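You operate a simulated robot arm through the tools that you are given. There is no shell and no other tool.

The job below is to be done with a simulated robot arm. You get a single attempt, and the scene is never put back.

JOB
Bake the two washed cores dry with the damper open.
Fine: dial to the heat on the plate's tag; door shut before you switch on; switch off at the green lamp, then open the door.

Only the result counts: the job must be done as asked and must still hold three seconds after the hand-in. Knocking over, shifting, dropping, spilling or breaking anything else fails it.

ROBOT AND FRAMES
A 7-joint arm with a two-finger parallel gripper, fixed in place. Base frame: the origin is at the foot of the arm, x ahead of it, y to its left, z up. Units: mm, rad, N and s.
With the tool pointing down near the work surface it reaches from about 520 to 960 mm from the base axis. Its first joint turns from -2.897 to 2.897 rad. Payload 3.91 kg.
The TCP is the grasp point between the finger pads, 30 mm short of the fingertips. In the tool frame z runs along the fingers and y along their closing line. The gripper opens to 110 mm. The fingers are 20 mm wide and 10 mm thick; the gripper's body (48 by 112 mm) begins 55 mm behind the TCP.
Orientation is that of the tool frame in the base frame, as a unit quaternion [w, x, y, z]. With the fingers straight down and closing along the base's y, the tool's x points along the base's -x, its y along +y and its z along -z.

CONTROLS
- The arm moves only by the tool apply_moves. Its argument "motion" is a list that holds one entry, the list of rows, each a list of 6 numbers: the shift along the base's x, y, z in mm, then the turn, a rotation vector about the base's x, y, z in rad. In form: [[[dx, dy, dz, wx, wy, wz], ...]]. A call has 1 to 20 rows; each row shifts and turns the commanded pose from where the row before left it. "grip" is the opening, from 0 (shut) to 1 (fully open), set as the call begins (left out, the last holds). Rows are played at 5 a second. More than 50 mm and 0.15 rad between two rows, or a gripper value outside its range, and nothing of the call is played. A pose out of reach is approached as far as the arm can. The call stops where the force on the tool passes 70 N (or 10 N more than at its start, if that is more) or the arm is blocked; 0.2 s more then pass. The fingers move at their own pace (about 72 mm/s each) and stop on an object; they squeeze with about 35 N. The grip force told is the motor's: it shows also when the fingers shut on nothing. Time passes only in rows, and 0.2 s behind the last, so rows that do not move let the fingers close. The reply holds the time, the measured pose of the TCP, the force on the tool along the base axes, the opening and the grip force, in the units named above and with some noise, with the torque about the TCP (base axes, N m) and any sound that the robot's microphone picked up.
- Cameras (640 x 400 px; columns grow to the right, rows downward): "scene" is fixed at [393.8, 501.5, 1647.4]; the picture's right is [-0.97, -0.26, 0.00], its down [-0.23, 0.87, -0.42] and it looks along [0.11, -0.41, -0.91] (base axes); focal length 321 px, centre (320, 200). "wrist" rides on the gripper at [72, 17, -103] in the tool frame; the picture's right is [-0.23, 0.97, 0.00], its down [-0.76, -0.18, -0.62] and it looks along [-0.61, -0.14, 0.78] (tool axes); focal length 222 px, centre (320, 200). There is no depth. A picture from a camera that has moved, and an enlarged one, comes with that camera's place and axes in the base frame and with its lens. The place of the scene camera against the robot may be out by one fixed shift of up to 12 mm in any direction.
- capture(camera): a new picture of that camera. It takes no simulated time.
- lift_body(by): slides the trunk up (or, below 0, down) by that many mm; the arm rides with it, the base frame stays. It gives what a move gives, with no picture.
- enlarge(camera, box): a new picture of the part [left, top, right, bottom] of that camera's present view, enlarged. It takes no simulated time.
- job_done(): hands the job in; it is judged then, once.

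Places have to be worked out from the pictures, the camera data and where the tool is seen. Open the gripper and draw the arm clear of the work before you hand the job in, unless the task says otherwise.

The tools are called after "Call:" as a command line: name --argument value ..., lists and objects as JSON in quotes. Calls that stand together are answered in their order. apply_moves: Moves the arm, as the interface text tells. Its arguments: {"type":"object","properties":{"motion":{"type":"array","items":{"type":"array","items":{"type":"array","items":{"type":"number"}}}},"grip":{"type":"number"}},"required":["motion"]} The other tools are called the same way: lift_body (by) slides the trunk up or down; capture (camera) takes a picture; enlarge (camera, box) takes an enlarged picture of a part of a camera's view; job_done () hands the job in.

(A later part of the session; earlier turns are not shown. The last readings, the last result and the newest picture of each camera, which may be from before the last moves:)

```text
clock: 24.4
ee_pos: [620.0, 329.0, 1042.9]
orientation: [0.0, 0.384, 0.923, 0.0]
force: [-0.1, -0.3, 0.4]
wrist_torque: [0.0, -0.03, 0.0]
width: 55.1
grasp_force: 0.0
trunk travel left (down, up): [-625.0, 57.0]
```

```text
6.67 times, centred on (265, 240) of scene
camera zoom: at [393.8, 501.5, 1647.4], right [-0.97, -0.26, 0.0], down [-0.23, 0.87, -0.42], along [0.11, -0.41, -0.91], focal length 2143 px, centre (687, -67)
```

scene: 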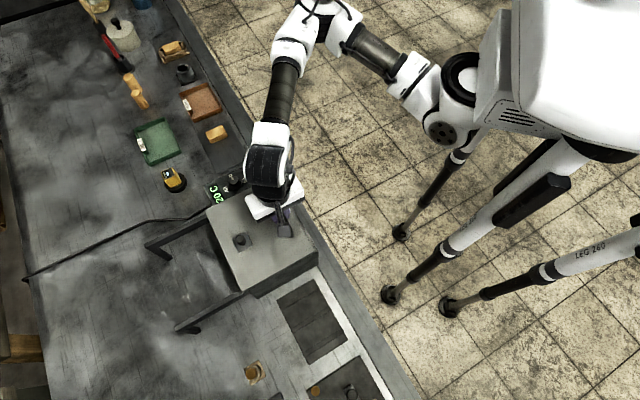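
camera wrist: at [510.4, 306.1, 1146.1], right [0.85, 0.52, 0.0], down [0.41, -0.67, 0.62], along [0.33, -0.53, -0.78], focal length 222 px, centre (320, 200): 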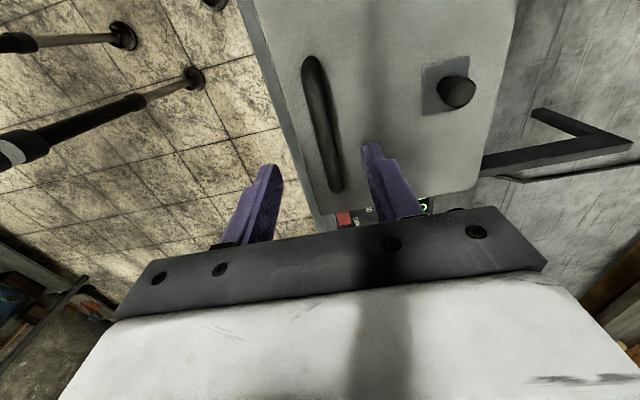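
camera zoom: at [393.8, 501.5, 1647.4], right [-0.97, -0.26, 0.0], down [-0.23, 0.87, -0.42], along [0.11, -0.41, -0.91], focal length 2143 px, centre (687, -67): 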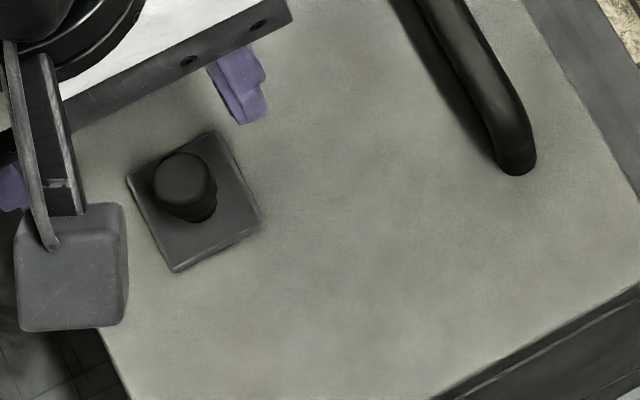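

The damper is a ~40 mm square slide with a round knob in the middle (top at z≈966, centre ≈(620,324)). I lower the open fingers around the knob and grip it.

Call:
apply_moves --motion '[[[0.5, -4, -20, 0, 0, 0], [0, 0, -25, 0, 0, 0], [0, 0, -15, 0, 0, 0], [0, 0, -6, 0, 0, 0]]]' --grip 0.5

Call:
enlarge --camera "wrist" --box '[250, 90, 400, 220]'

```text
clock: 25.4
ee_pos: [619.5, 323.4, 976.0]
orientation: [0.0, 0.384, 0.923, -0.001]
force: [0.2, -0.1, 0.6]
wrist_torque: [0.02, -0.03, -0.05]
width: 55.2
grasp_force: 0.0
trunk travel left (down, up): [-625.0, 57.0]
```

```text
3.08 times, centred on (325, 155) of wrist
camera zoom: at [580.0, 387.3, 1078.9], right [0.85, 0.52, 0.0], down [0.41, -0.67, 0.62], along [0.33, -0.53, -0.78], focal length 684 px, centre (305, 338)
```

zoom: 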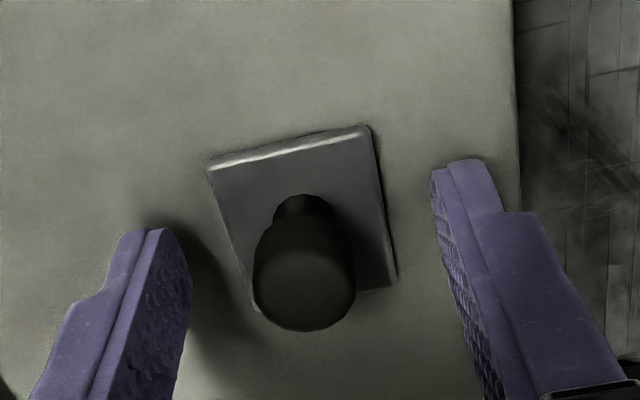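

The knob is between the fingers. I close on it.

Call:
apply_moves --motion '[[[-1.2, -1.2, 0, 0, 0, 0], [0, 0, 0, 0, 0, 0], [0, 0, 0, 0, 0, 0], [0, 0, 0, 0, 0, 0]]]' --grip 0

Call:
enlarge --camera "wrist" --box '[250, 90, 400, 220]'

```text
clock: 26.4
ee_pos: [621.2, 322.5, 976.0]
orientation: [0.0, 0.384, 0.923, 0.0]
force: [11.0, 11.7, -2.0]
wrist_torque: [0.71, -0.23, 0.76]
width: 34.3
grasp_force: 45.1
trunk travel left (down, up): [-625.0, 57.0]
```

```text
3.08 times, centred on (325, 155) of wrist
camera zoom: at [580.6, 386.7, 1079.1], right [0.85, 0.52, 0.0], down [0.41, -0.67, 0.62], along [0.33, -0.53, -0.78], focal length 684 px, centre (305, 338)
```

zoom: 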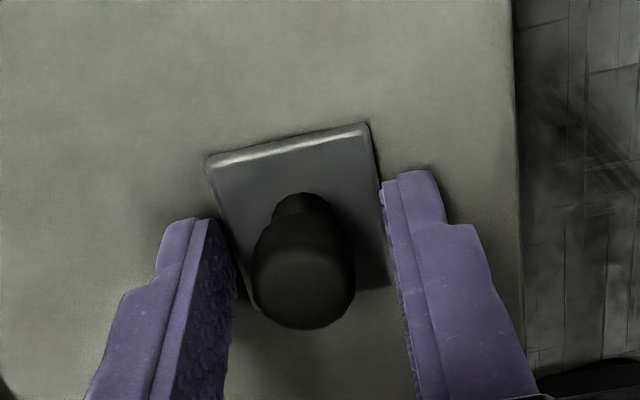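

The fingers stopped at 34 mm, on the plate's edges rather than the knob. I open, go up 8 mm and re-grip so that only the knob is held.

Call:
apply_moves --motion '[[[0, 0, 0, 0, 0, 0], [0, 0, 0, 0, 0, 0], [0.5, 0.5, 8, 0, 0, 0]]]' --grip 0.5

Call:
apply_moves --motion '[[[0, 0, 0, 0, 0, 0], [0, 0, 0, 0, 0, 0], [0, 0, 0, 0, 0, 0]]]' --grip 0

Call:
enlarge --camera "wrist" --box '[250, 90, 400, 220]'

```text
clock: 27.2
ee_pos: [621.4, 323.1, 984.9]
orientation: [0.0, 0.384, 0.923, 0.0]
force: [0.0, 0.4, 0.0]
wrist_torque: [0.03, -0.01, 0.0]
width: 55.0
grasp_force: 0.1
trunk travel left (down, up): [-625.0, 57.0]
```

```text
clock: 28.0
ee_pos: [620.4, 323.6, 986.3]
orientation: [0.0, 0.384, 0.923, 0.0]
force: [4.2, 4.2, 2.0]
wrist_torque: [0.12, -0.11, -0.04]
width: 19.1
grasp_force: 45.4
trunk travel left (down, up): [-625.0, 57.0]
```

```text
3.08 times, centred on (325, 155) of wrist
camera zoom: at [580.6, 387.1, 1088.2], right [0.85, 0.52, 0.0], down [0.41, -0.67, 0.62], along [0.33, -0.53, -0.78], focal length 684 px, centre (305, 338)
```

zoom: 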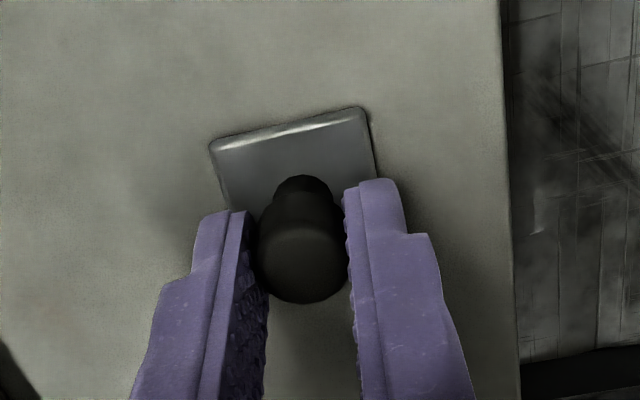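

The knob is now held (19 mm). I probe gently: 4 mm toward +t (the robot's right) and read the force.

Call:
apply_moves --motion '[[[1.4, -1.4, 0, 0, 0, 0], [1.4, -1.4, 0, 0, 0, 0], [0, 0, 0, 0, 0, 0]]]' --grip 0

Call:
enlarge --camera "scene" --box '[220, 210, 310, 270]'

```text
clock: 28.8
ee_pos: [623.1, 321.1, 985.0]
orientation: [0.001, 0.384, 0.923, 0.001]
force: [6.2, 5.5, 7.4]
wrist_torque: [0.19, -0.07, 0.01]
width: 19.0
grasp_force: 45.3
trunk travel left (down, up): [-625.0, 57.0]
```

```text
6.67 times, centred on (265, 240) of scene
camera zoom: at [393.8, 501.5, 1647.4], right [-0.97, -0.26, 0.0], down [-0.23, 0.87, -0.42], along [0.11, -0.41, -0.91], focal length 2143 px, centre (687, -67)
```

zoom: 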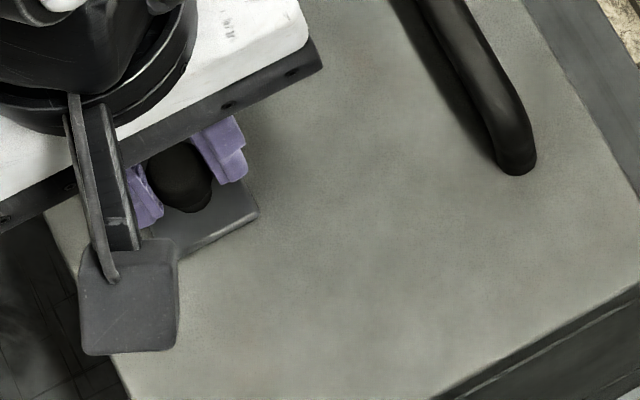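

No resistance along +t and the plate moved with the knob: the damper slides that way. I continue 20 mm further in +t.

Call:
apply_moves --motion '[[[3.5, -3.5, 0, 0, 0, 0], [3.5, -3.5, 0, 0, 0, 0], [3.5, -3.5, 0, 0, 0, 0], [3.5, -3.5, 0, 0, 0, 0], [0, 0, 0, 0, 0, 0]]]' --grip 0

Call:
enlarge --camera "scene" --box '[220, 210, 310, 270]'

Call:
capture --camera "wrist"

```text
clock: 30.0
ee_pos: [635.9, 305.7, 985.9]
orientation: [0.001, 0.384, 0.923, 0.001]
force: [9.5, 9.0, 10.5]
wrist_torque: [0.24, -0.16, 0.0]
width: 18.9
grasp_force: 44.7
trunk travel left (down, up): [-625.0, 57.0]
```

```text
6.67 times, centred on (265, 240) of scene
camera zoom: at [393.8, 501.5, 1647.4], right [-0.97, -0.26, 0.0], down [-0.23, 0.87, -0.42], along [0.11, -0.41, -0.91], focal length 2143 px, centre (687, -67)
```

zoom: 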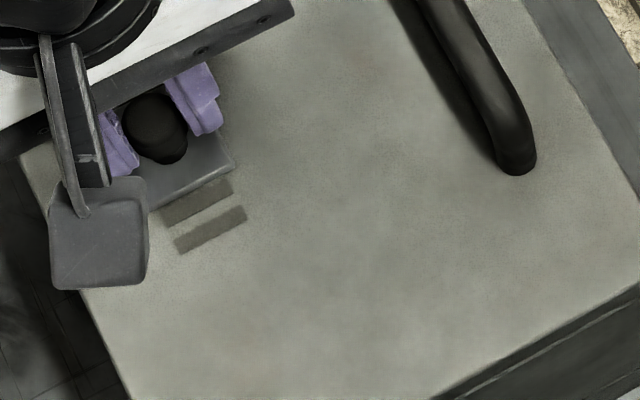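

```text
taken
camera wrist: at [597.0, 370.4, 1088.2], right [0.85, 0.52, 0.0], down [0.41, -0.67, 0.62], along [0.33, -0.53, -0.78], focal length 222 px, centre (320, 200)
```

wrist: 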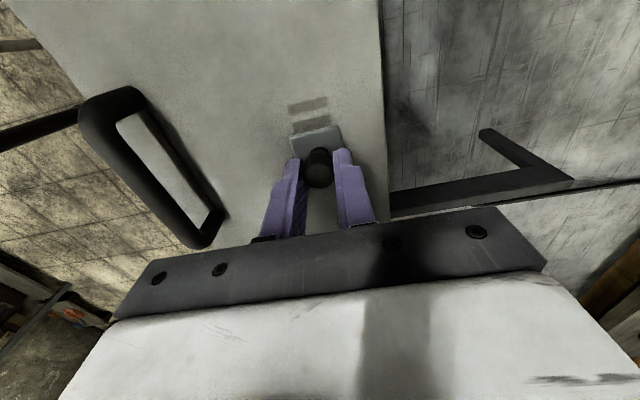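

Vent slots are coming into view: +t opens the damper. I continue until the stop, in small steps.

Call:
apply_moves --motion '[[[2.5, -2.5, 0, 0, 0, 0], [2.5, -2.5, 0, 0, 0, 0], [2.5, -2.5, 0, 0, 0, 0], [0, 0, 0, 0, 0, 0]]]' --grip 0

Call:
enlarge --camera "wrist" --box '[250, 60, 400, 200]'

```text
clock: 31.0
ee_pos: [645.5, 299.9, 985.8]
orientation: [0.001, 0.384, 0.923, 0.0]
force: [6.3, 8.0, 11.1]
wrist_torque: [0.15, -0.12, -0.03]
width: 19.1
grasp_force: 44.7
trunk travel left (down, up): [-625.0, 57.0]
```

```text
2.86 times, centred on (325, 130) of wrist
camera zoom: at [604.8, 362.8, 1088.1], right [0.85, 0.52, 0.0], down [0.41, -0.67, 0.62], along [0.33, -0.53, -0.78], focal length 635 px, centre (306, 400)
```

zoom: 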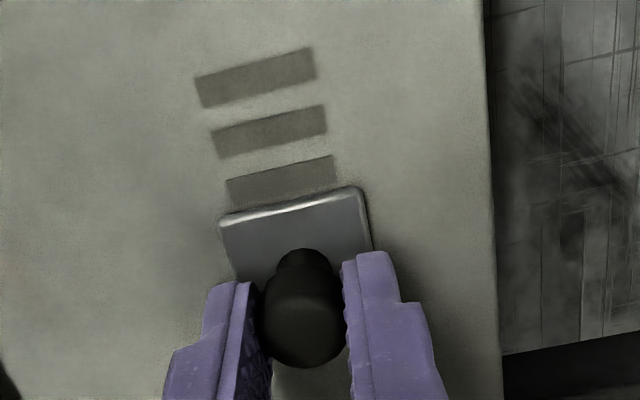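

Three slots are now uncovered and it still moves freely. I go on in +t until the stop.

Call:
apply_moves --motion '[[[2.1, -2.1, -0.5, 0, 0, 0], [2.1, -2.1, 0, 0, 0, 0], [0, 0, 0, 0, 0, 0]]]' --grip 0

Call:
enlarge --camera "wrist" --box '[250, 60, 400, 200]'

```text
clock: 31.8
ee_pos: [645.4, 298.2, 986.2]
orientation: [-0.002, 0.383, 0.924, 0.001]
force: [-9.3, 26.5, 12.6]
wrist_torque: [0.55, 0.06, 0.14]
width: 19.0
grasp_force: 45.2
trunk travel left (down, up): [-625.0, 57.0]
```

```text
2.86 times, centred on (325, 130) of wrist
camera zoom: at [605.8, 361.2, 1088.3], right [0.85, 0.53, 0.0], down [0.41, -0.67, 0.62], along [0.33, -0.53, -0.78], focal length 635 px, centre (306, 400)
```

zoom: 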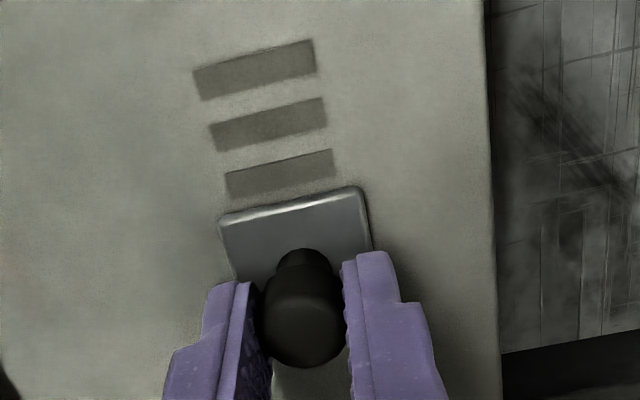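

The damper reached its end stop (25 N against) with all three slots uncovered: fully open. I relax slightly, let go and rise.

Call:
apply_moves --motion '[[[-0.9, 0.9, 0, 0, 0, 0], [0, 0, 0, 0, 0, 0]]]' --grip 0

Call:
apply_moves --motion '[[[0, 0, 0, 0, 0, 0], [0, 0, 0, 0, 0, 0], [0, 0, 20, 0, 0, 0], [0, 0, 45, 0, 0, 0]]]' --grip 0.5

Call:
capture --camera "wrist"

Call:
enlarge --camera "scene" --box '[190, 150, 340, 310]'

```text
clock: 32.4
ee_pos: [646.0, 297.0, 986.0]
orientation: [0.0, 0.384, 0.923, 0.002]
force: [-10.7, 24.2, 14.1]
wrist_torque: [1.12, 0.81, -0.04]
width: 19.2
grasp_force: 45.1
trunk travel left (down, up): [-625.0, 57.0]
```

```text
clock: 33.4
ee_pos: [647.7, 293.9, 1053.2]
orientation: [-0.001, 0.385, 0.923, 0.0]
force: [-0.9, -0.5, -0.1]
wrist_torque: [0.04, -0.01, -0.06]
width: 55.2
grasp_force: 0.0
trunk travel left (down, up): [-625.0, 57.0]
```

```text
taken
camera wrist: at [607.6, 357.5, 1154.2], right [0.85, 0.52, 0.0], down [0.41, -0.67, 0.62], along [0.33, -0.53, -0.78], focal length 222 px, centre (320, 200)
```

wrist: 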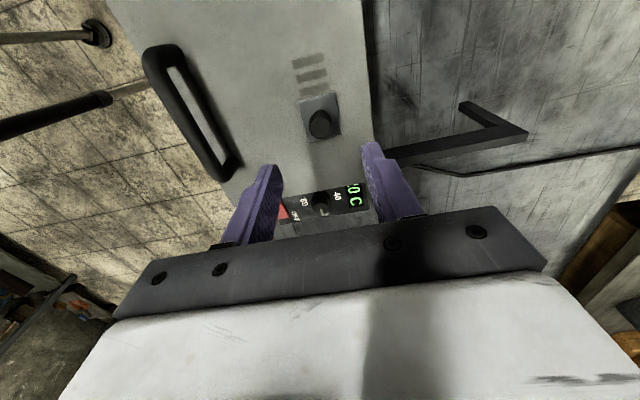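

```text
2.50 times, centred on (265, 230) of scene
camera zoom: at [393.8, 501.5, 1647.4], right [-0.97, -0.26, 0.0], down [-0.23, 0.87, -0.42], along [0.11, -0.41, -0.91], focal length 804 px, centre (458, 125)
```

zoom: 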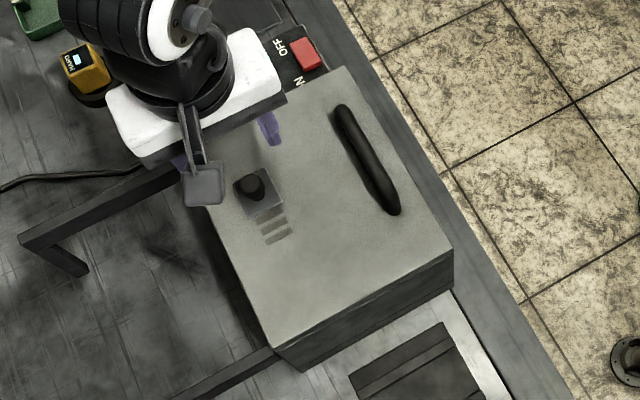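

Door shut, damper fully open, dial at 60. Now the rocker: its centre works out near (680,109), with the ON end toward the oven. I move above it with closed fingers, high enough to look first.

Call:
apply_moves --motion '[[[5, -43, 0, 0, 0, 0], [5, -43, 0, 0, 0, 0], [5, -43, 0, 0, 0, 0], [5, -43, 0, 0, 0, 0], [0, 0, -45, 0, 0, 0], [0, 0, -45, 0, 0, 0]]]' --grip 0

Call:
capture --camera "wrist"

Call:
enlarge --camera "wrist" --box '[230, 40, 400, 200]'

```text
clock: 34.8
ee_pos: [668.3, 123.2, 957.4]
orientation: [0.0, 0.384, 0.923, 0.0]
force: [0.6, 0.6, -0.8]
wrist_torque: [0.0, 0.0, 0.01]
width: 0.0
grasp_force: 35.2
trunk travel left (down, up): [-625.0, 57.0]
```

```text
taken
camera wrist: at [628.7, 186.7, 1061.1], right [0.85, 0.53, 0.0], down [0.41, -0.67, 0.62], along [0.33, -0.53, -0.78], focal length 222 px, centre (320, 200)
```

wrist: 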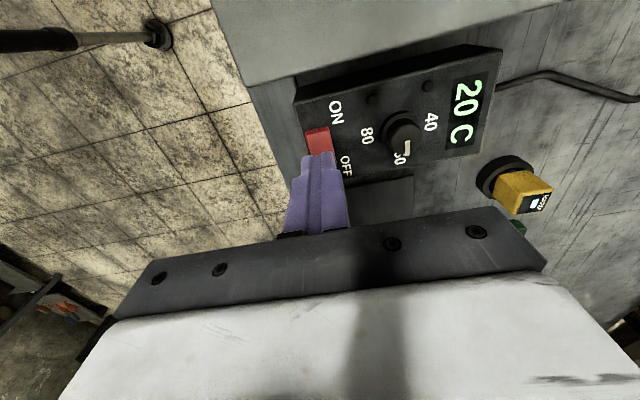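

```text
2.50 times, centred on (315, 120) of wrist
camera zoom: at [628.7, 186.7, 1061.1], right [0.85, 0.53, 0.0], down [0.41, -0.67, 0.62], along [0.33, -0.53, -0.78], focal length 555 px, centre (332, 400)
```

zoom: 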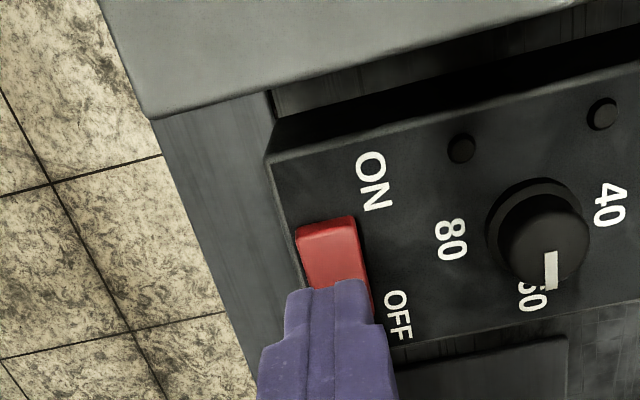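

The ON end of the rocker is at about (668,121). I line the closed fingertips up over that end and descend to just above it.

Call:
apply_moves --motion '[[[1.3, -3.7, -15, 0, 0, 0], [0, 0, -20, 0, 0, 0], [0, 0, -8, 0, 0, 0]]]' --grip 0

Call:
enlarge --camera "wrist" --box '[230, 40, 400, 200]'

Call:
enlarge --camera "scene" --box '[200, 130, 300, 200]'

```text
clock: 35.6
ee_pos: [669.6, 118.7, 916.2]
orientation: [0.0, 0.384, 0.923, 0.0]
force: [0.4, 0.0, 0.1]
wrist_torque: [-0.02, -0.01, 0.01]
width: 0.0
grasp_force: 35.5
trunk travel left (down, up): [-625.0, 57.0]
```

```text
2.50 times, centred on (315, 120) of wrist
camera zoom: at [629.4, 182.5, 1018.3], right [0.85, 0.52, 0.0], down [0.41, -0.67, 0.62], along [0.33, -0.53, -0.78], focal length 555 px, centre (332, 400)
```

zoom: 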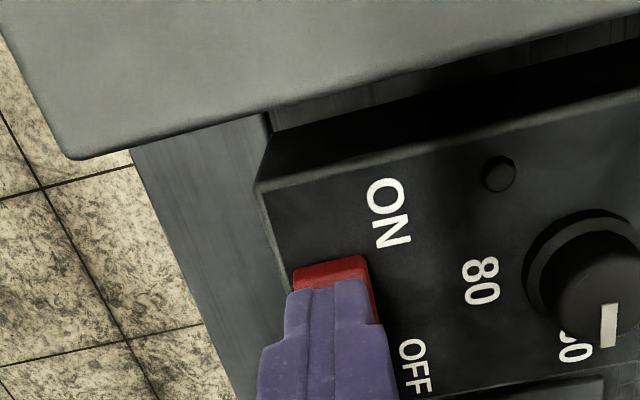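

```text
5.71 times, centred on (250, 165) of scene
camera zoom: at [393.8, 501.5, 1647.4], right [-0.97, -0.26, 0.0], down [-0.23, 0.87, -0.42], along [0.11, -0.41, -0.91], focal length 1837 px, centre (720, 400)
```

zoom: 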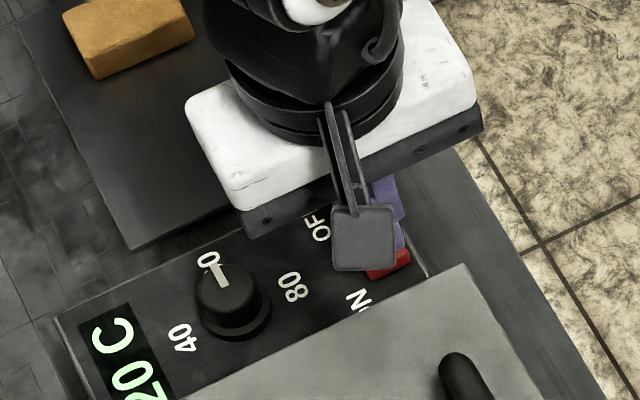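

The tip is lined up over the ON end, about 14 mm above it. I press down in small steps, watching the force.

Call:
apply_moves --motion '[[[0, 0, -6, 0, 0, 0], [0, 0, -4, 0, 0, 0], [0, 0, -3, 0, 0, 0]]]' --grip 0

```text
clock: 36.4
ee_pos: [668.5, 120.0, 903.2]
orientation: [0.0, 0.384, 0.923, 0.0]
force: [-1.5, 1.4, 0.7]
wrist_torque: [0.03, 0.07, 0.03]
width: 0.3
grasp_force: 35.4
trunk travel left (down, up): [-625.0, 57.0]
```

Call:
apply_moves --motion '[[[0, 0, -2, 0, 0, 0], [0, 0, -1, 0, 0, 0]]]' --grip 0

Call:
enlarge --camera "wrist" --box '[230, 60, 400, 200]'

```text
clock: 37.0
ee_pos: [668.9, 120.5, 901.1]
orientation: [0.0, 0.385, 0.923, 0.001]
force: [-3.1, -0.5, 8.2]
wrist_torque: [-0.07, 0.06, 0.0]
width: 0.0
grasp_force: 35.0
trunk travel left (down, up): [-625.0, 57.0]
```

```text
2.86 times, centred on (315, 130) of wrist
camera zoom: at [628.5, 183.6, 1003.6], right [0.85, 0.52, 0.0], down [0.41, -0.67, 0.62], along [0.33, -0.53, -0.78], focal length 635 px, centre (334, 400)
```

zoom: 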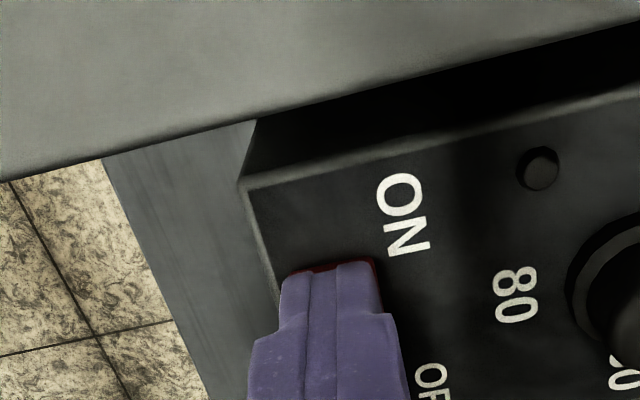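

Contact has begun (8 N). I press on a little further.

Call:
apply_moves --motion '[[[0, 0, -2, 0, 0, 0], [0, 0, 0, 0, 0, 0]]]' --grip 0

Call:
enlarge --camera "wrist" --box '[230, 60, 400, 200]'

```text
clock: 37.6
ee_pos: [668.8, 119.6, 900.7]
orientation: [0.003, 0.384, 0.923, 0.002]
force: [1.9, 1.4, 30.0]
wrist_torque: [-0.24, -0.21, 0.41]
width: 0.0
grasp_force: 34.9
trunk travel left (down, up): [-625.0, 57.0]
```

```text
2.86 times, centred on (315, 130) of wrist
camera zoom: at [627.8, 183.4, 1003.5], right [0.85, 0.53, 0.01], down [0.41, -0.67, 0.62], along [0.33, -0.53, -0.78], focal length 635 px, centre (334, 400)
```

zoom: 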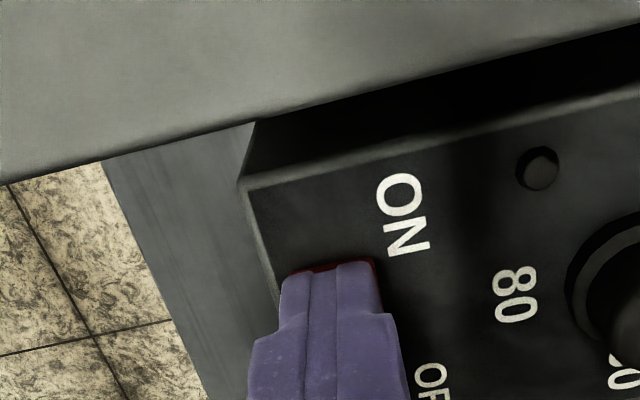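

The force rose to 30 N with hardly any travel, so the rocker needs more push. I press up to about 55 N and check.

Call:
apply_moves --motion '[[[0, 0, -1.5, 0, 0, 0], [0, 0, 0, 0, 0, 0], [0, 0, 0, 0, 0, 0]]]' --grip 0

Call:
enlarge --camera "wrist" --box '[230, 60, 400, 200]'

Call:
enlarge --camera "scene" --box '[200, 130, 300, 200]'

```text
clock: 38.4
ee_pos: [668.0, 120.2, 901.6]
orientation: [0.003, 0.384, 0.923, 0.003]
force: [8.6, -2.5, 46.6]
wrist_torque: [-0.54, -0.56, 0.51]
width: 0.0
grasp_force: 34.7
trunk travel left (down, up): [-625.0, 57.0]
```

```text
2.86 times, centred on (315, 130) of wrist
camera zoom: at [627.5, 183.2, 1003.4], right [0.85, 0.52, 0.01], down [0.4, -0.67, 0.62], along [0.33, -0.53, -0.78], focal length 635 px, centre (334, 400)
```

zoom: 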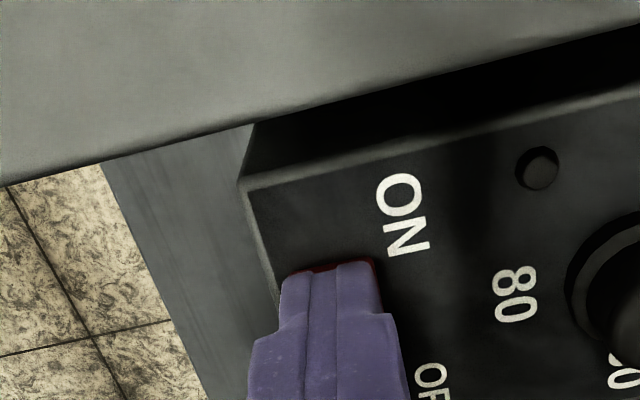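

```text
5.71 times, centred on (250, 165) of scene
camera zoom: at [393.8, 501.5, 1647.4], right [-0.97, -0.26, 0.0], down [-0.23, 0.87, -0.42], along [0.11, -0.41, -0.91], focal length 1837 px, centre (720, 400)
```

zoom: 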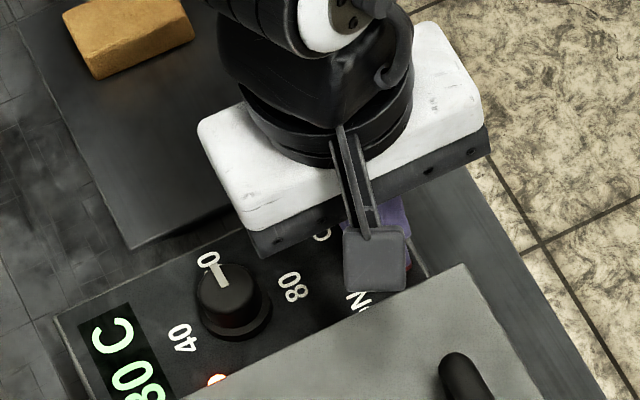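

It's on: the scene view shows the display climbing (≈30 C) and one lamp lit. I lift off and shift over the OFF end, ready to press, keeping the wrist camera on the lamps.

Call:
apply_moves --motion '[[[0, 0, 8, 0, 0, 0], [0, 0, 14, 0, 0, 0], [12, -12, 0, 0, 0, 0], [12.5, -12.5, 0, 0, 0, 0]]]' --grip 0

Call:
capture --camera "wrist"

Call:
enlarge --camera "wrist" --box '[250, 40, 500, 200]'

Call:
enlarge --camera "scene" --box '[190, 140, 290, 220]'

```text
clock: 39.4
ee_pos: [693.7, 94.4, 919.2]
orientation: [0.0, 0.385, 0.923, 0.0]
force: [0.3, -0.1, -0.7]
wrist_torque: [-0.03, 0.02, -0.02]
width: 0.1
grasp_force: 34.7
trunk travel left (down, up): [-625.0, 57.0]
```

```text
taken
camera wrist: at [653.6, 158.4, 1021.6], right [0.85, 0.52, 0.0], down [0.41, -0.67, 0.62], along [0.33, -0.53, -0.78], focal length 222 px, centre (320, 200)
```

wrist: 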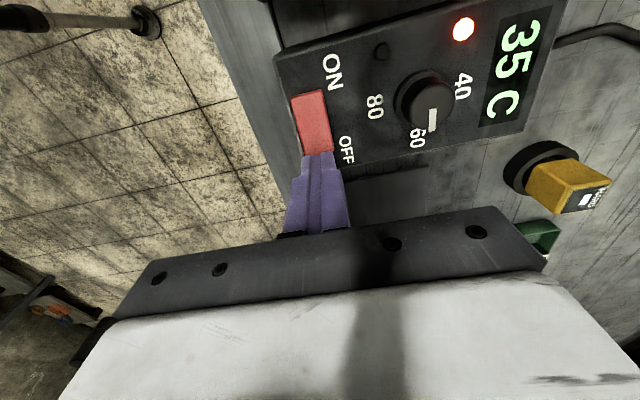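

```text
2.50 times, centred on (375, 120) of wrist
camera zoom: at [653.6, 158.4, 1021.6], right [0.85, 0.52, 0.0], down [0.41, -0.67, 0.62], along [0.33, -0.53, -0.78], focal length 555 px, centre (182, 400)
```

zoom: 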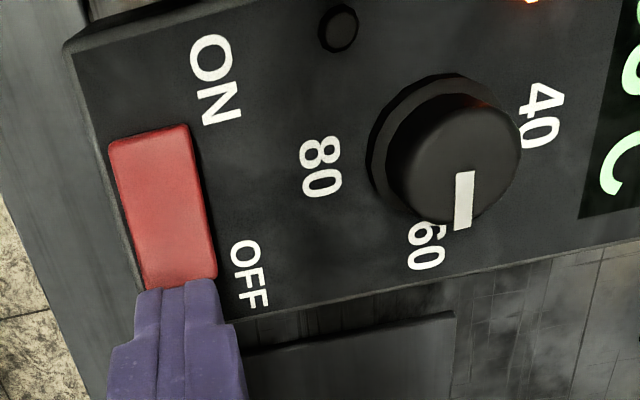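

```text
5.00 times, centred on (240, 180) of scene
camera zoom: at [393.8, 501.5, 1647.4], right [-0.97, -0.26, 0.0], down [-0.23, 0.87, -0.42], along [0.11, -0.41, -0.91], focal length 1607 px, centre (720, 300)
```

zoom: 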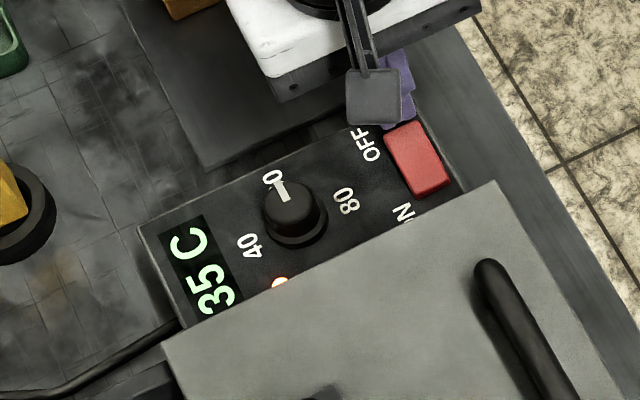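

On, 35 C and rising, red lamp lit, the second lamp dark. I lower to just above the OFF end and wait in short spells, watching for the green lamp.

Call:
apply_moves --motion '[[[0, 0, -8, 0, 0, 0], [0, 0, 0, 0, 0, 0], [0, 0, 0, 0, 0, 0], [0, 0, 0, 0, 0, 0], [0, 0, 0, 0, 0, 0]]]' --grip 0

Call:
capture --camera "wrist"

```text
clock: 40.6
ee_pos: [693.3, 94.8, 912.3]
orientation: [0.0, 0.385, 0.923, 0.001]
force: [0.0, -0.4, -0.7]
wrist_torque: [0.03, 0.0, 0.0]
width: 0.0
grasp_force: 34.7
trunk travel left (down, up): [-625.0, 57.0]
```

```text
taken
camera wrist: at [653.5, 158.5, 1014.2], right [0.85, 0.52, 0.0], down [0.41, -0.67, 0.62], along [0.33, -0.53, -0.78], focal length 222 px, centre (320, 200)
```

wrist: 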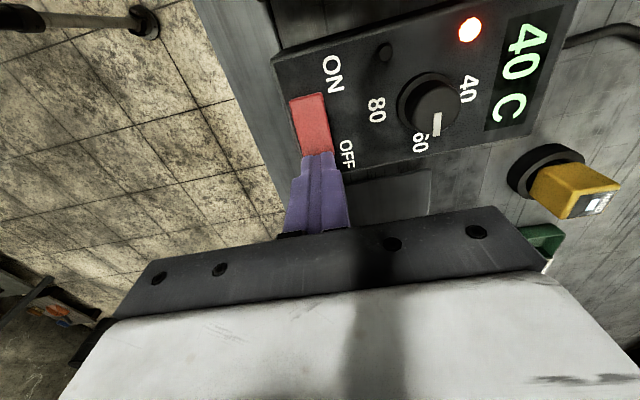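

40 C with red lit, no green yet. I keep waiting.

Call:
apply_moves --motion '[[[0, 0, 0, 0, 0, 0], [0, 0, 0, 0, 0, 0], [0, 0, 0, 0, 0, 0], [0, 0, 0, 0, 0, 0], [0, 0, 0, 0, 0, 0], [0, 0, 0, 0, 0, 0], [0, 0, 0, 0, 0, 0], [0, 0, 0, 0, 0, 0], [0, 0, 0, 0, 0, 0], [0, 0, 0, 0, 0, 0]]]' --grip 0

Call:
capture --camera "wrist"

```text
clock: 42.8
ee_pos: [693.6, 94.1, 912.4]
orientation: [0.0, 0.385, 0.923, 0.0]
force: [-0.3, -0.1, 0.2]
wrist_torque: [-0.02, 0.02, -0.01]
width: 0.1
grasp_force: 35.1
trunk travel left (down, up): [-625.0, 57.0]
```

```text
taken
camera wrist: at [653.5, 158.5, 1014.3], right [0.85, 0.52, 0.0], down [0.41, -0.67, 0.62], along [0.33, -0.53, -0.78], focal length 222 px, centre (320, 200)
```

wrist: 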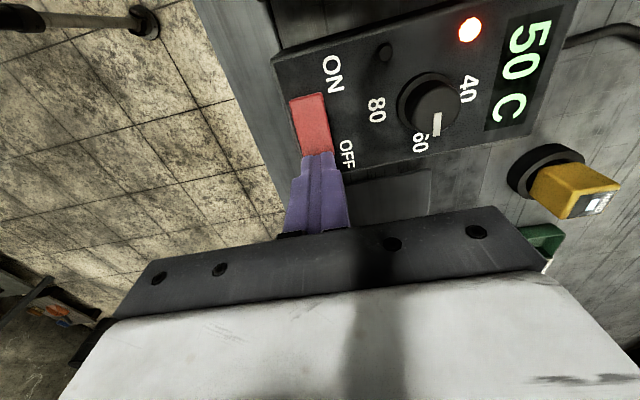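

50 C, still only the red lamp. I wait another spell.

Call:
apply_moves --motion '[[[0, 0, 0, 0, 0, 0], [0, 0, 0, 0, 0, 0], [0, 0, 0, 0, 0, 0], [0, 0, 0, 0, 0, 0], [0, 0, 0, 0, 0, 0], [0, 0, 0, 0, 0, 0], [0, 0, 0, 0, 0, 0], [0, 0, 0, 0, 0, 0]]]' --grip 0

Call:
capture --camera "wrist"

```text
clock: 44.6
ee_pos: [692.6, 94.3, 912.9]
orientation: [0.0, 0.384, 0.923, 0.0]
force: [-0.8, -0.5, -0.2]
wrist_torque: [-0.01, -0.01, -0.02]
width: 0.1
grasp_force: 34.8
trunk travel left (down, up): [-625.0, 57.0]
```

```text
taken
camera wrist: at [653.5, 158.5, 1014.3], right [0.85, 0.52, 0.0], down [0.41, -0.67, 0.62], along [0.33, -0.53, -0.78], focal length 222 px, centre (320, 200)
```

wrist: 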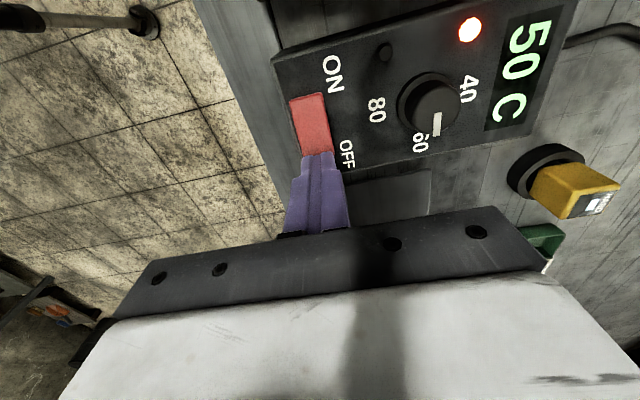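

Still 50 C (the display moves in steps of 5) and only red lit. I wait more.

Call:
apply_moves --motion '[[[0, 0, 0, 0, 0, 0], [0, 0, 0, 0, 0, 0], [0, 0, 0, 0, 0, 0], [0, 0, 0, 0, 0, 0], [0, 0, 0, 0, 0, 0], [0, 0, 0, 0, 0, 0], [0, 0, 0, 0, 0, 0], [0, 0, 0, 0, 0, 0], [0, 0, 0, 0, 0, 0], [0, 0, 0, 0, 0, 0]]]' --grip 0

Call:
capture --camera "wrist"

```text
clock: 46.8
ee_pos: [693.9, 94.7, 912.0]
orientation: [0.0, 0.385, 0.923, 0.0]
force: [0.4, 1.0, -0.2]
wrist_torque: [0.01, -0.01, -0.02]
width: 0.0
grasp_force: 35.3
trunk travel left (down, up): [-625.0, 57.0]
```

```text
taken
camera wrist: at [653.5, 158.5, 1014.3], right [0.85, 0.52, 0.0], down [0.41, -0.67, 0.62], along [0.33, -0.53, -0.78], focal length 222 px, centre (320, 200)
```

wrist: 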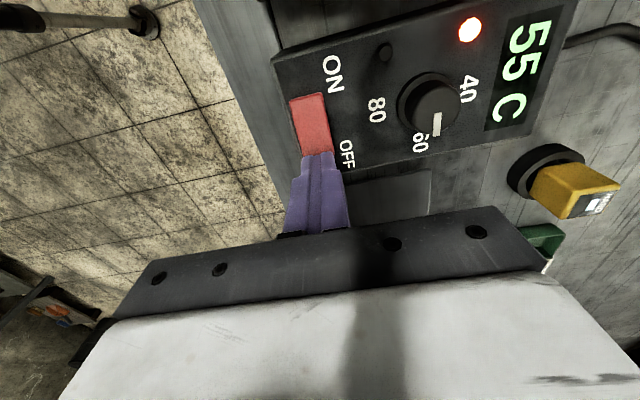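

55 C and climbing toward 60; no green yet. I continue to wait.

Call:
apply_moves --motion '[[[0, 0, 0, 0, 0, 0], [0, 0, 0, 0, 0, 0], [0, 0, 0, 0, 0, 0], [0, 0, 0, 0, 0, 0], [0, 0, 0, 0, 0, 0], [0, 0, 0, 0, 0, 0], [0, 0, 0, 0, 0, 0], [0, 0, 0, 0, 0, 0], [0, 0, 0, 0, 0, 0], [0, 0, 0, 0, 0, 0]]]' --grip 0

Call:
capture --camera "wrist"

```text
clock: 49.0
ee_pos: [693.1, 95.0, 912.8]
orientation: [0.0, 0.384, 0.923, 0.0]
force: [-0.2, -0.4, -0.3]
wrist_torque: [0.01, -0.02, 0.01]
width: 0.2
grasp_force: 35.1
trunk travel left (down, up): [-625.0, 57.0]
```

```text
taken
camera wrist: at [653.5, 158.5, 1014.3], right [0.85, 0.52, 0.0], down [0.41, -0.67, 0.62], along [0.33, -0.53, -0.78], focal length 222 px, centre (320, 200)
```

wrist: 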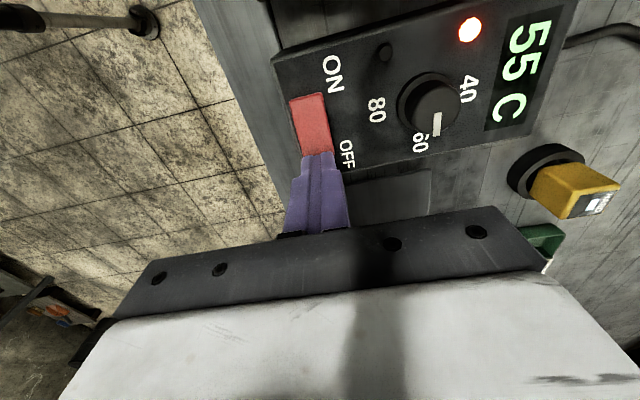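

Still 55 C, red only. Another two seconds.

Call:
apply_moves --motion '[[[0, 0, 0, 0, 0, 0], [0, 0, 0, 0, 0, 0], [0, 0, 0, 0, 0, 0], [0, 0, 0, 0, 0, 0], [0, 0, 0, 0, 0, 0], [0, 0, 0, 0, 0, 0], [0, 0, 0, 0, 0, 0], [0, 0, 0, 0, 0, 0], [0, 0, 0, 0, 0, 0], [0, 0, 0, 0, 0, 0]]]' --grip 0

Call:
capture --camera "wrist"

```text
clock: 51.2
ee_pos: [693.4, 92.7, 912.0]
orientation: [0.0, 0.384, 0.923, 0.001]
force: [0.1, 0.3, -0.7]
wrist_torque: [0.0, -0.01, -0.02]
width: 0.1
grasp_force: 35.4
trunk travel left (down, up): [-625.0, 57.0]
```

```text
taken
camera wrist: at [653.5, 158.5, 1014.3], right [0.85, 0.52, 0.0], down [0.41, -0.67, 0.62], along [0.33, -0.53, -0.78], focal length 222 px, centre (320, 200)
```

wrist: 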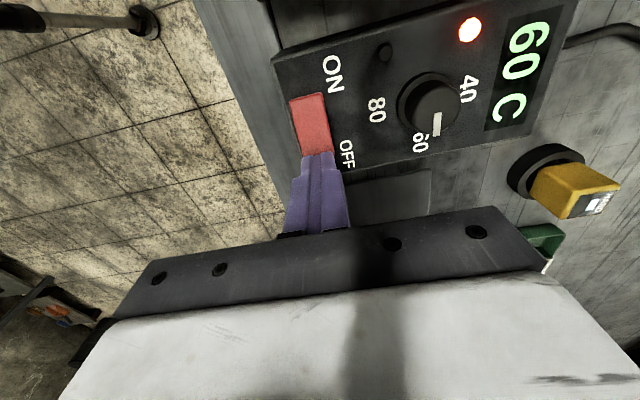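

60 C reached; the green lamp is still dark. I keep polling in about one-and-a-half second spells.

Call:
apply_moves --motion '[[[0, 0, 0, 0, 0, 0], [0, 0, 0, 0, 0, 0], [0, 0, 0, 0, 0, 0], [0, 0, 0, 0, 0, 0], [0, 0, 0, 0, 0, 0], [0, 0, 0, 0, 0, 0], [0, 0, 0, 0, 0, 0]]]' --grip 0

Call:
capture --camera "wrist"

```text
clock: 52.8
ee_pos: [692.5, 94.6, 913.9]
orientation: [0.0, 0.384, 0.923, 0.0]
force: [-0.1, -0.5, 0.4]
wrist_torque: [0.0, 0.03, 0.01]
width: 0.2
grasp_force: 35.1
trunk travel left (down, up): [-625.0, 57.0]
```

```text
taken
camera wrist: at [653.5, 158.5, 1014.3], right [0.85, 0.52, 0.0], down [0.41, -0.67, 0.62], along [0.33, -0.53, -0.78], focal length 222 px, centre (320, 200)
```

wrist: 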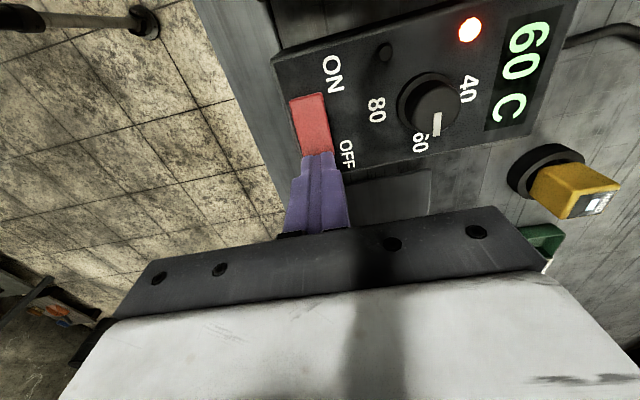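

60 C held, no green yet. I wait again.

Call:
apply_moves --motion '[[[0, 0, 0, 0, 0, 0], [0, 0, 0, 0, 0, 0], [0, 0, 0, 0, 0, 0], [0, 0, 0, 0, 0, 0], [0, 0, 0, 0, 0, 0], [0, 0, 0, 0, 0, 0], [0, 0, 0, 0, 0, 0]]]' --grip 0

Call:
capture --camera "wrist"

```text
clock: 54.4
ee_pos: [692.5, 94.4, 910.9]
orientation: [0.0, 0.384, 0.923, 0.0]
force: [1.0, 0.3, -0.8]
wrist_torque: [-0.03, -0.02, 0.02]
width: 0.1
grasp_force: 34.9
trunk travel left (down, up): [-625.0, 57.0]
```

```text
taken
camera wrist: at [653.5, 158.5, 1014.3], right [0.85, 0.52, 0.0], down [0.41, -0.67, 0.62], along [0.33, -0.53, -0.78], focal length 222 px, centre (320, 200)
```

wrist: 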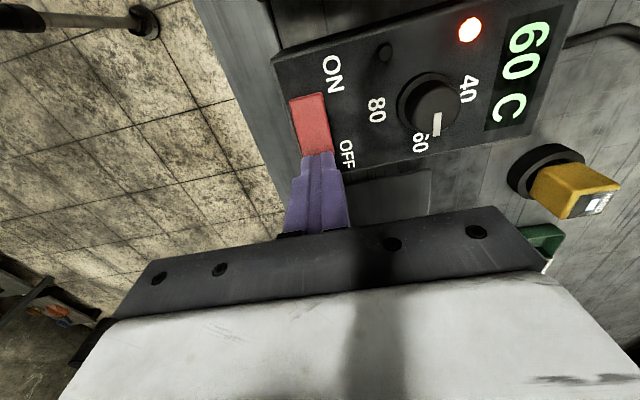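

Still red only at 60 C. I wait again.

Call:
apply_moves --motion '[[[0, 0, 0, 0, 0, 0], [0, 0, 0, 0, 0, 0], [0, 0, 0, 0, 0, 0], [0, 0, 0, 0, 0, 0], [0, 0, 0, 0, 0, 0], [0, 0, 0, 0, 0, 0], [0, 0, 0, 0, 0, 0], [0, 0, 0, 0, 0, 0]]]' --grip 0

Call:
capture --camera "wrist"

```text
clock: 56.2
ee_pos: [694.1, 95.3, 912.1]
orientation: [0.0, 0.384, 0.923, 0.0]
force: [0.8, 0.5, 0.2]
wrist_torque: [0.01, -0.01, 0.0]
width: 0.0
grasp_force: 35.2
trunk travel left (down, up): [-625.0, 57.0]
```

```text
taken
camera wrist: at [653.5, 158.5, 1014.3], right [0.85, 0.52, 0.0], down [0.41, -0.67, 0.62], along [0.33, -0.53, -0.78], focal length 222 px, centre (320, 200)
```

wrist: 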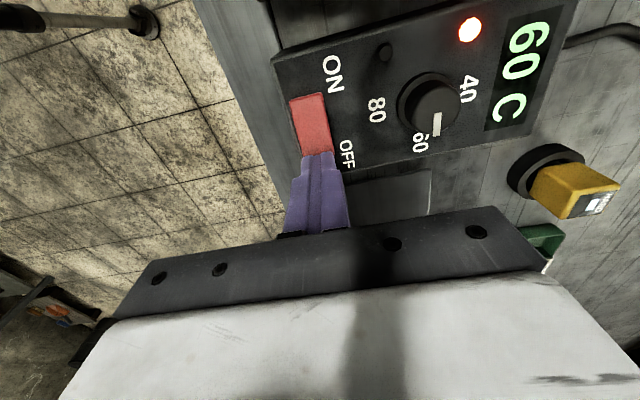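

No change yet (60 C, red). I continue polling.

Call:
apply_moves --motion '[[[0, 0, 0, 0, 0, 0], [0, 0, 0, 0, 0, 0], [0, 0, 0, 0, 0, 0], [0, 0, 0, 0, 0, 0], [0, 0, 0, 0, 0, 0], [0, 0, 0, 0, 0, 0], [0, 0, 0, 0, 0, 0], [0, 0, 0, 0, 0, 0]]]' --grip 0

Call:
capture --camera "wrist"

```text
clock: 58.0
ee_pos: [693.5, 95.3, 912.5]
orientation: [0.0, 0.384, 0.923, 0.0]
force: [-0.3, -0.6, 0.2]
wrist_torque: [0.0, -0.02, 0.0]
width: 0.0
grasp_force: 34.8
trunk travel left (down, up): [-625.0, 57.0]
```

```text
taken
camera wrist: at [653.5, 158.5, 1014.2], right [0.85, 0.52, 0.0], down [0.41, -0.67, 0.62], along [0.33, -0.53, -0.78], focal length 222 px, centre (320, 200)
```

wrist: 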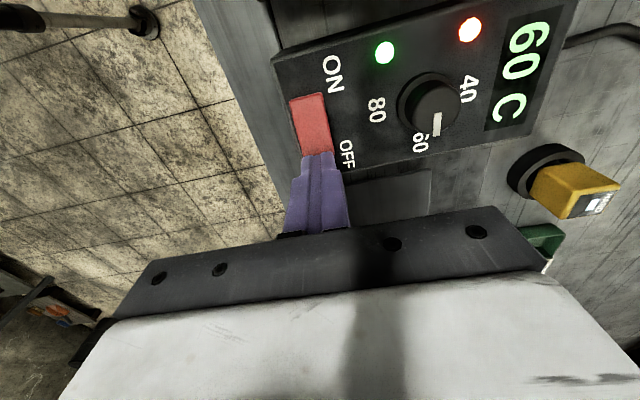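

The green lamp is lit. I press the OFF end now.

Call:
apply_moves --motion '[[[0, 0, -8, 0, 0, 0], [0, 0, -4, 0, 0, 0], [0, 0, -2.5, 0, 0, 0]]]' --grip 0

Call:
capture --camera "wrist"

```text
clock: 58.8
ee_pos: [693.0, 94.3, 901.9]
orientation: [0.002, 0.385, 0.923, 0.001]
force: [1.2, -6.0, 27.1]
wrist_torque: [-0.01, 0.17, -0.02]
width: 0.3
grasp_force: 35.1
trunk travel left (down, up): [-625.0, 57.0]
```

```text
taken
camera wrist: at [653.0, 158.6, 1003.3], right [0.85, 0.52, 0.01], down [0.41, -0.67, 0.62], along [0.33, -0.53, -0.78], focal length 222 px, centre (320, 200)
```

wrist: 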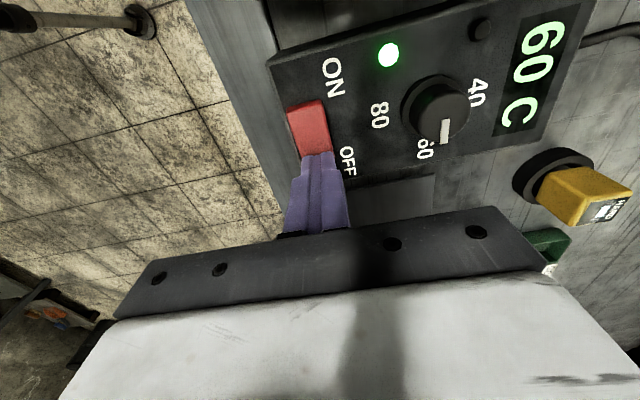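

The red lamp went out: the oven is off. I lift clear and go over the handle to open the door.

Call:
apply_moves --motion '[[[0, 0, 15, 0, 0, 0], [0, 0, 45, 0, 0, 0], [0, 0, 45, 0, 0, 0], [0, 0, 36, 0, 0, 0], [-28.1, 30.3, 0, 0, 0, 0], [-28.1, 30.3, 0, 0, 0, 0], [-28.1, 30.3, 0, 0, 0, 0], [-28.1, 30.3, 0, 0, 0, 0], [-28.1, 30.3, 0, 0, 0, 0]]]' --grip 0.5

Call:
capture --camera "wrist"

Call:
enlarge --camera "scene" --box '[190, 150, 340, 310]'

```text
clock: 60.8
ee_pos: [551.7, 244.6, 1037.3]
orientation: [0.001, 0.385, 0.923, -0.001]
force: [0.2, 0.4, 0.1]
wrist_torque: [0.0, 0.02, 0.01]
width: 54.9
grasp_force: 0.0
trunk travel left (down, up): [-625.0, 57.0]
```

```text
taken
camera wrist: at [511.2, 309.1, 1139.9], right [0.85, 0.52, 0.0], down [0.41, -0.67, 0.62], along [0.33, -0.53, -0.78], focal length 222 px, centre (320, 200)
```

wrist: 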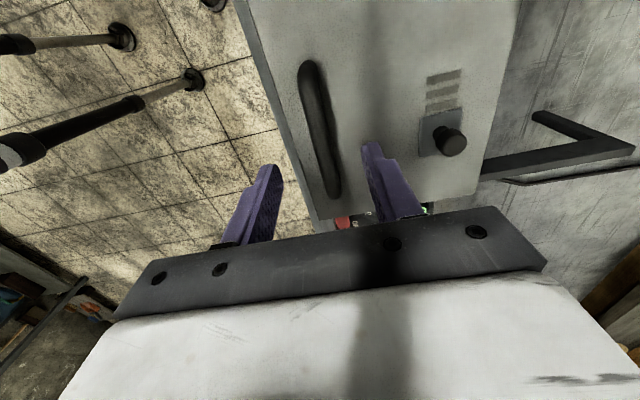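

```text
2.50 times, centred on (265, 230) of scene
camera zoom: at [393.8, 501.5, 1647.4], right [-0.97, -0.26, 0.0], down [-0.23, 0.87, -0.42], along [0.11, -0.41, -0.91], focal length 804 px, centre (458, 125)
```

zoom: 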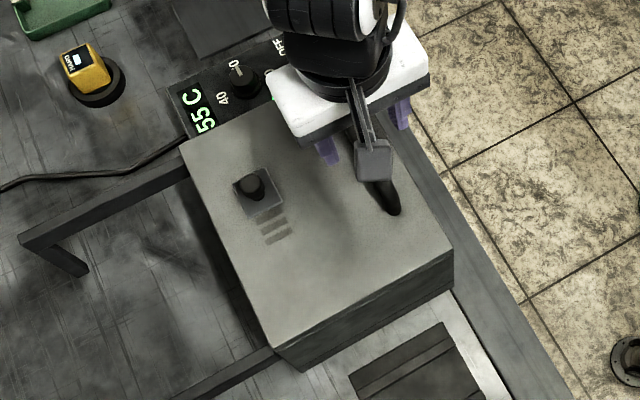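

The handle lies on the gripper's axis, display falling (55 C). I lower around the bar and grip it.

Call:
apply_moves --motion '[[[0, 0, -30, 0, 0, 0], [0, 0, -20, 0, 0, 0], [0, 0, -10, 0, 0, 0]]]' --grip 0.5

Call:
apply_moves --motion '[[[0, 0, 0, 0, 0, 0], [0, 0, 0, 0, 0, 0], [0, 0, 0, 0, 0, 0]]]' --grip 0

Call:
capture --camera "wrist"

```text
clock: 61.6
ee_pos: [552.5, 246.1, 976.5]
orientation: [0.0, 0.385, 0.923, 0.001]
force: [0.5, -0.5, 0.1]
wrist_torque: [0.0, 0.01, 0.0]
width: 55.1
grasp_force: 0.1
trunk travel left (down, up): [-625.0, 57.0]
```

```text
clock: 62.4
ee_pos: [554.2, 245.4, 977.6]
orientation: [0.0, 0.385, 0.923, 0.0]
force: [-0.2, 0.4, -2.3]
wrist_torque: [0.03, -0.02, 0.22]
width: 13.9
grasp_force: 45.1
trunk travel left (down, up): [-625.0, 57.0]
```

```text
taken
camera wrist: at [513.2, 309.8, 1079.6], right [0.85, 0.53, 0.0], down [0.41, -0.67, 0.62], along [0.33, -0.53, -0.78], focal length 222 px, centre (320, 200)
```

wrist: 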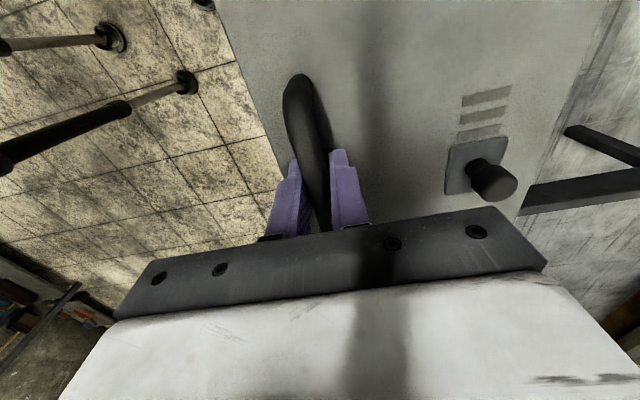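

The bar is held with no side load. I slide the lid back open along the rails, about 160 mm.

Call:
apply_moves --motion '[[[7, 7.1, 0, 0, 0, 0], [14.1, 14.3, 0, 0, 0, 0], [14.1, 14.3, 0, 0, 0, 0], [14.1, 14.3, 0, 0, 0, 0], [14.1, 14.3, 0, 0, 0, 0], [14.1, 14.3, 0, 0, 0, 0], [14.1, 14.3, 0, 0, 0, 0], [14.1, 14.3, 0, 0, 0, 0], [7, 7.1, 0, 0, 0, 0], [0, 0, 0, 0, 0, 0]]]' --grip 0

Call:
capture --camera "scene"

Call:
capture --camera "wrist"

```text
clock: 64.6
ee_pos: [666.9, 360.6, 977.3]
orientation: [-0.001, 0.385, 0.923, 0.0]
force: [8.7, -8.3, -0.4]
wrist_torque: [0.27, 0.38, 0.3]
width: 13.6
grasp_force: 45.4
trunk travel left (down, up): [-625.0, 57.0]
```

```text
taken
```

scene: 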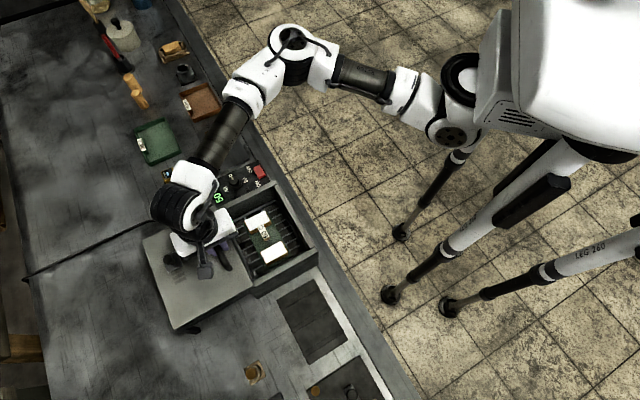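

```text
taken
camera wrist: at [627.2, 423.8, 1079.6], right [0.85, 0.52, 0.0], down [0.41, -0.67, 0.62], along [0.33, -0.53, -0.78], focal length 222 px, centre (320, 200)
```

wrist: 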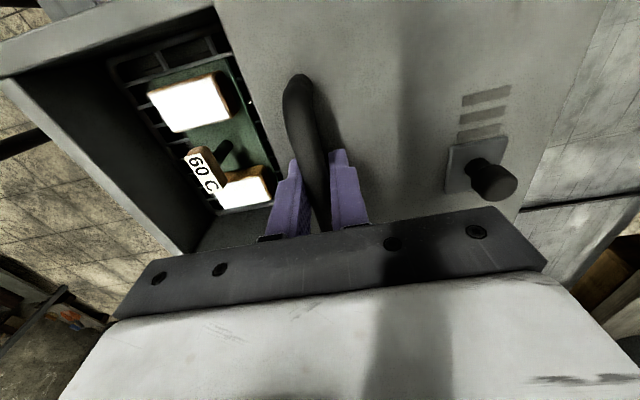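

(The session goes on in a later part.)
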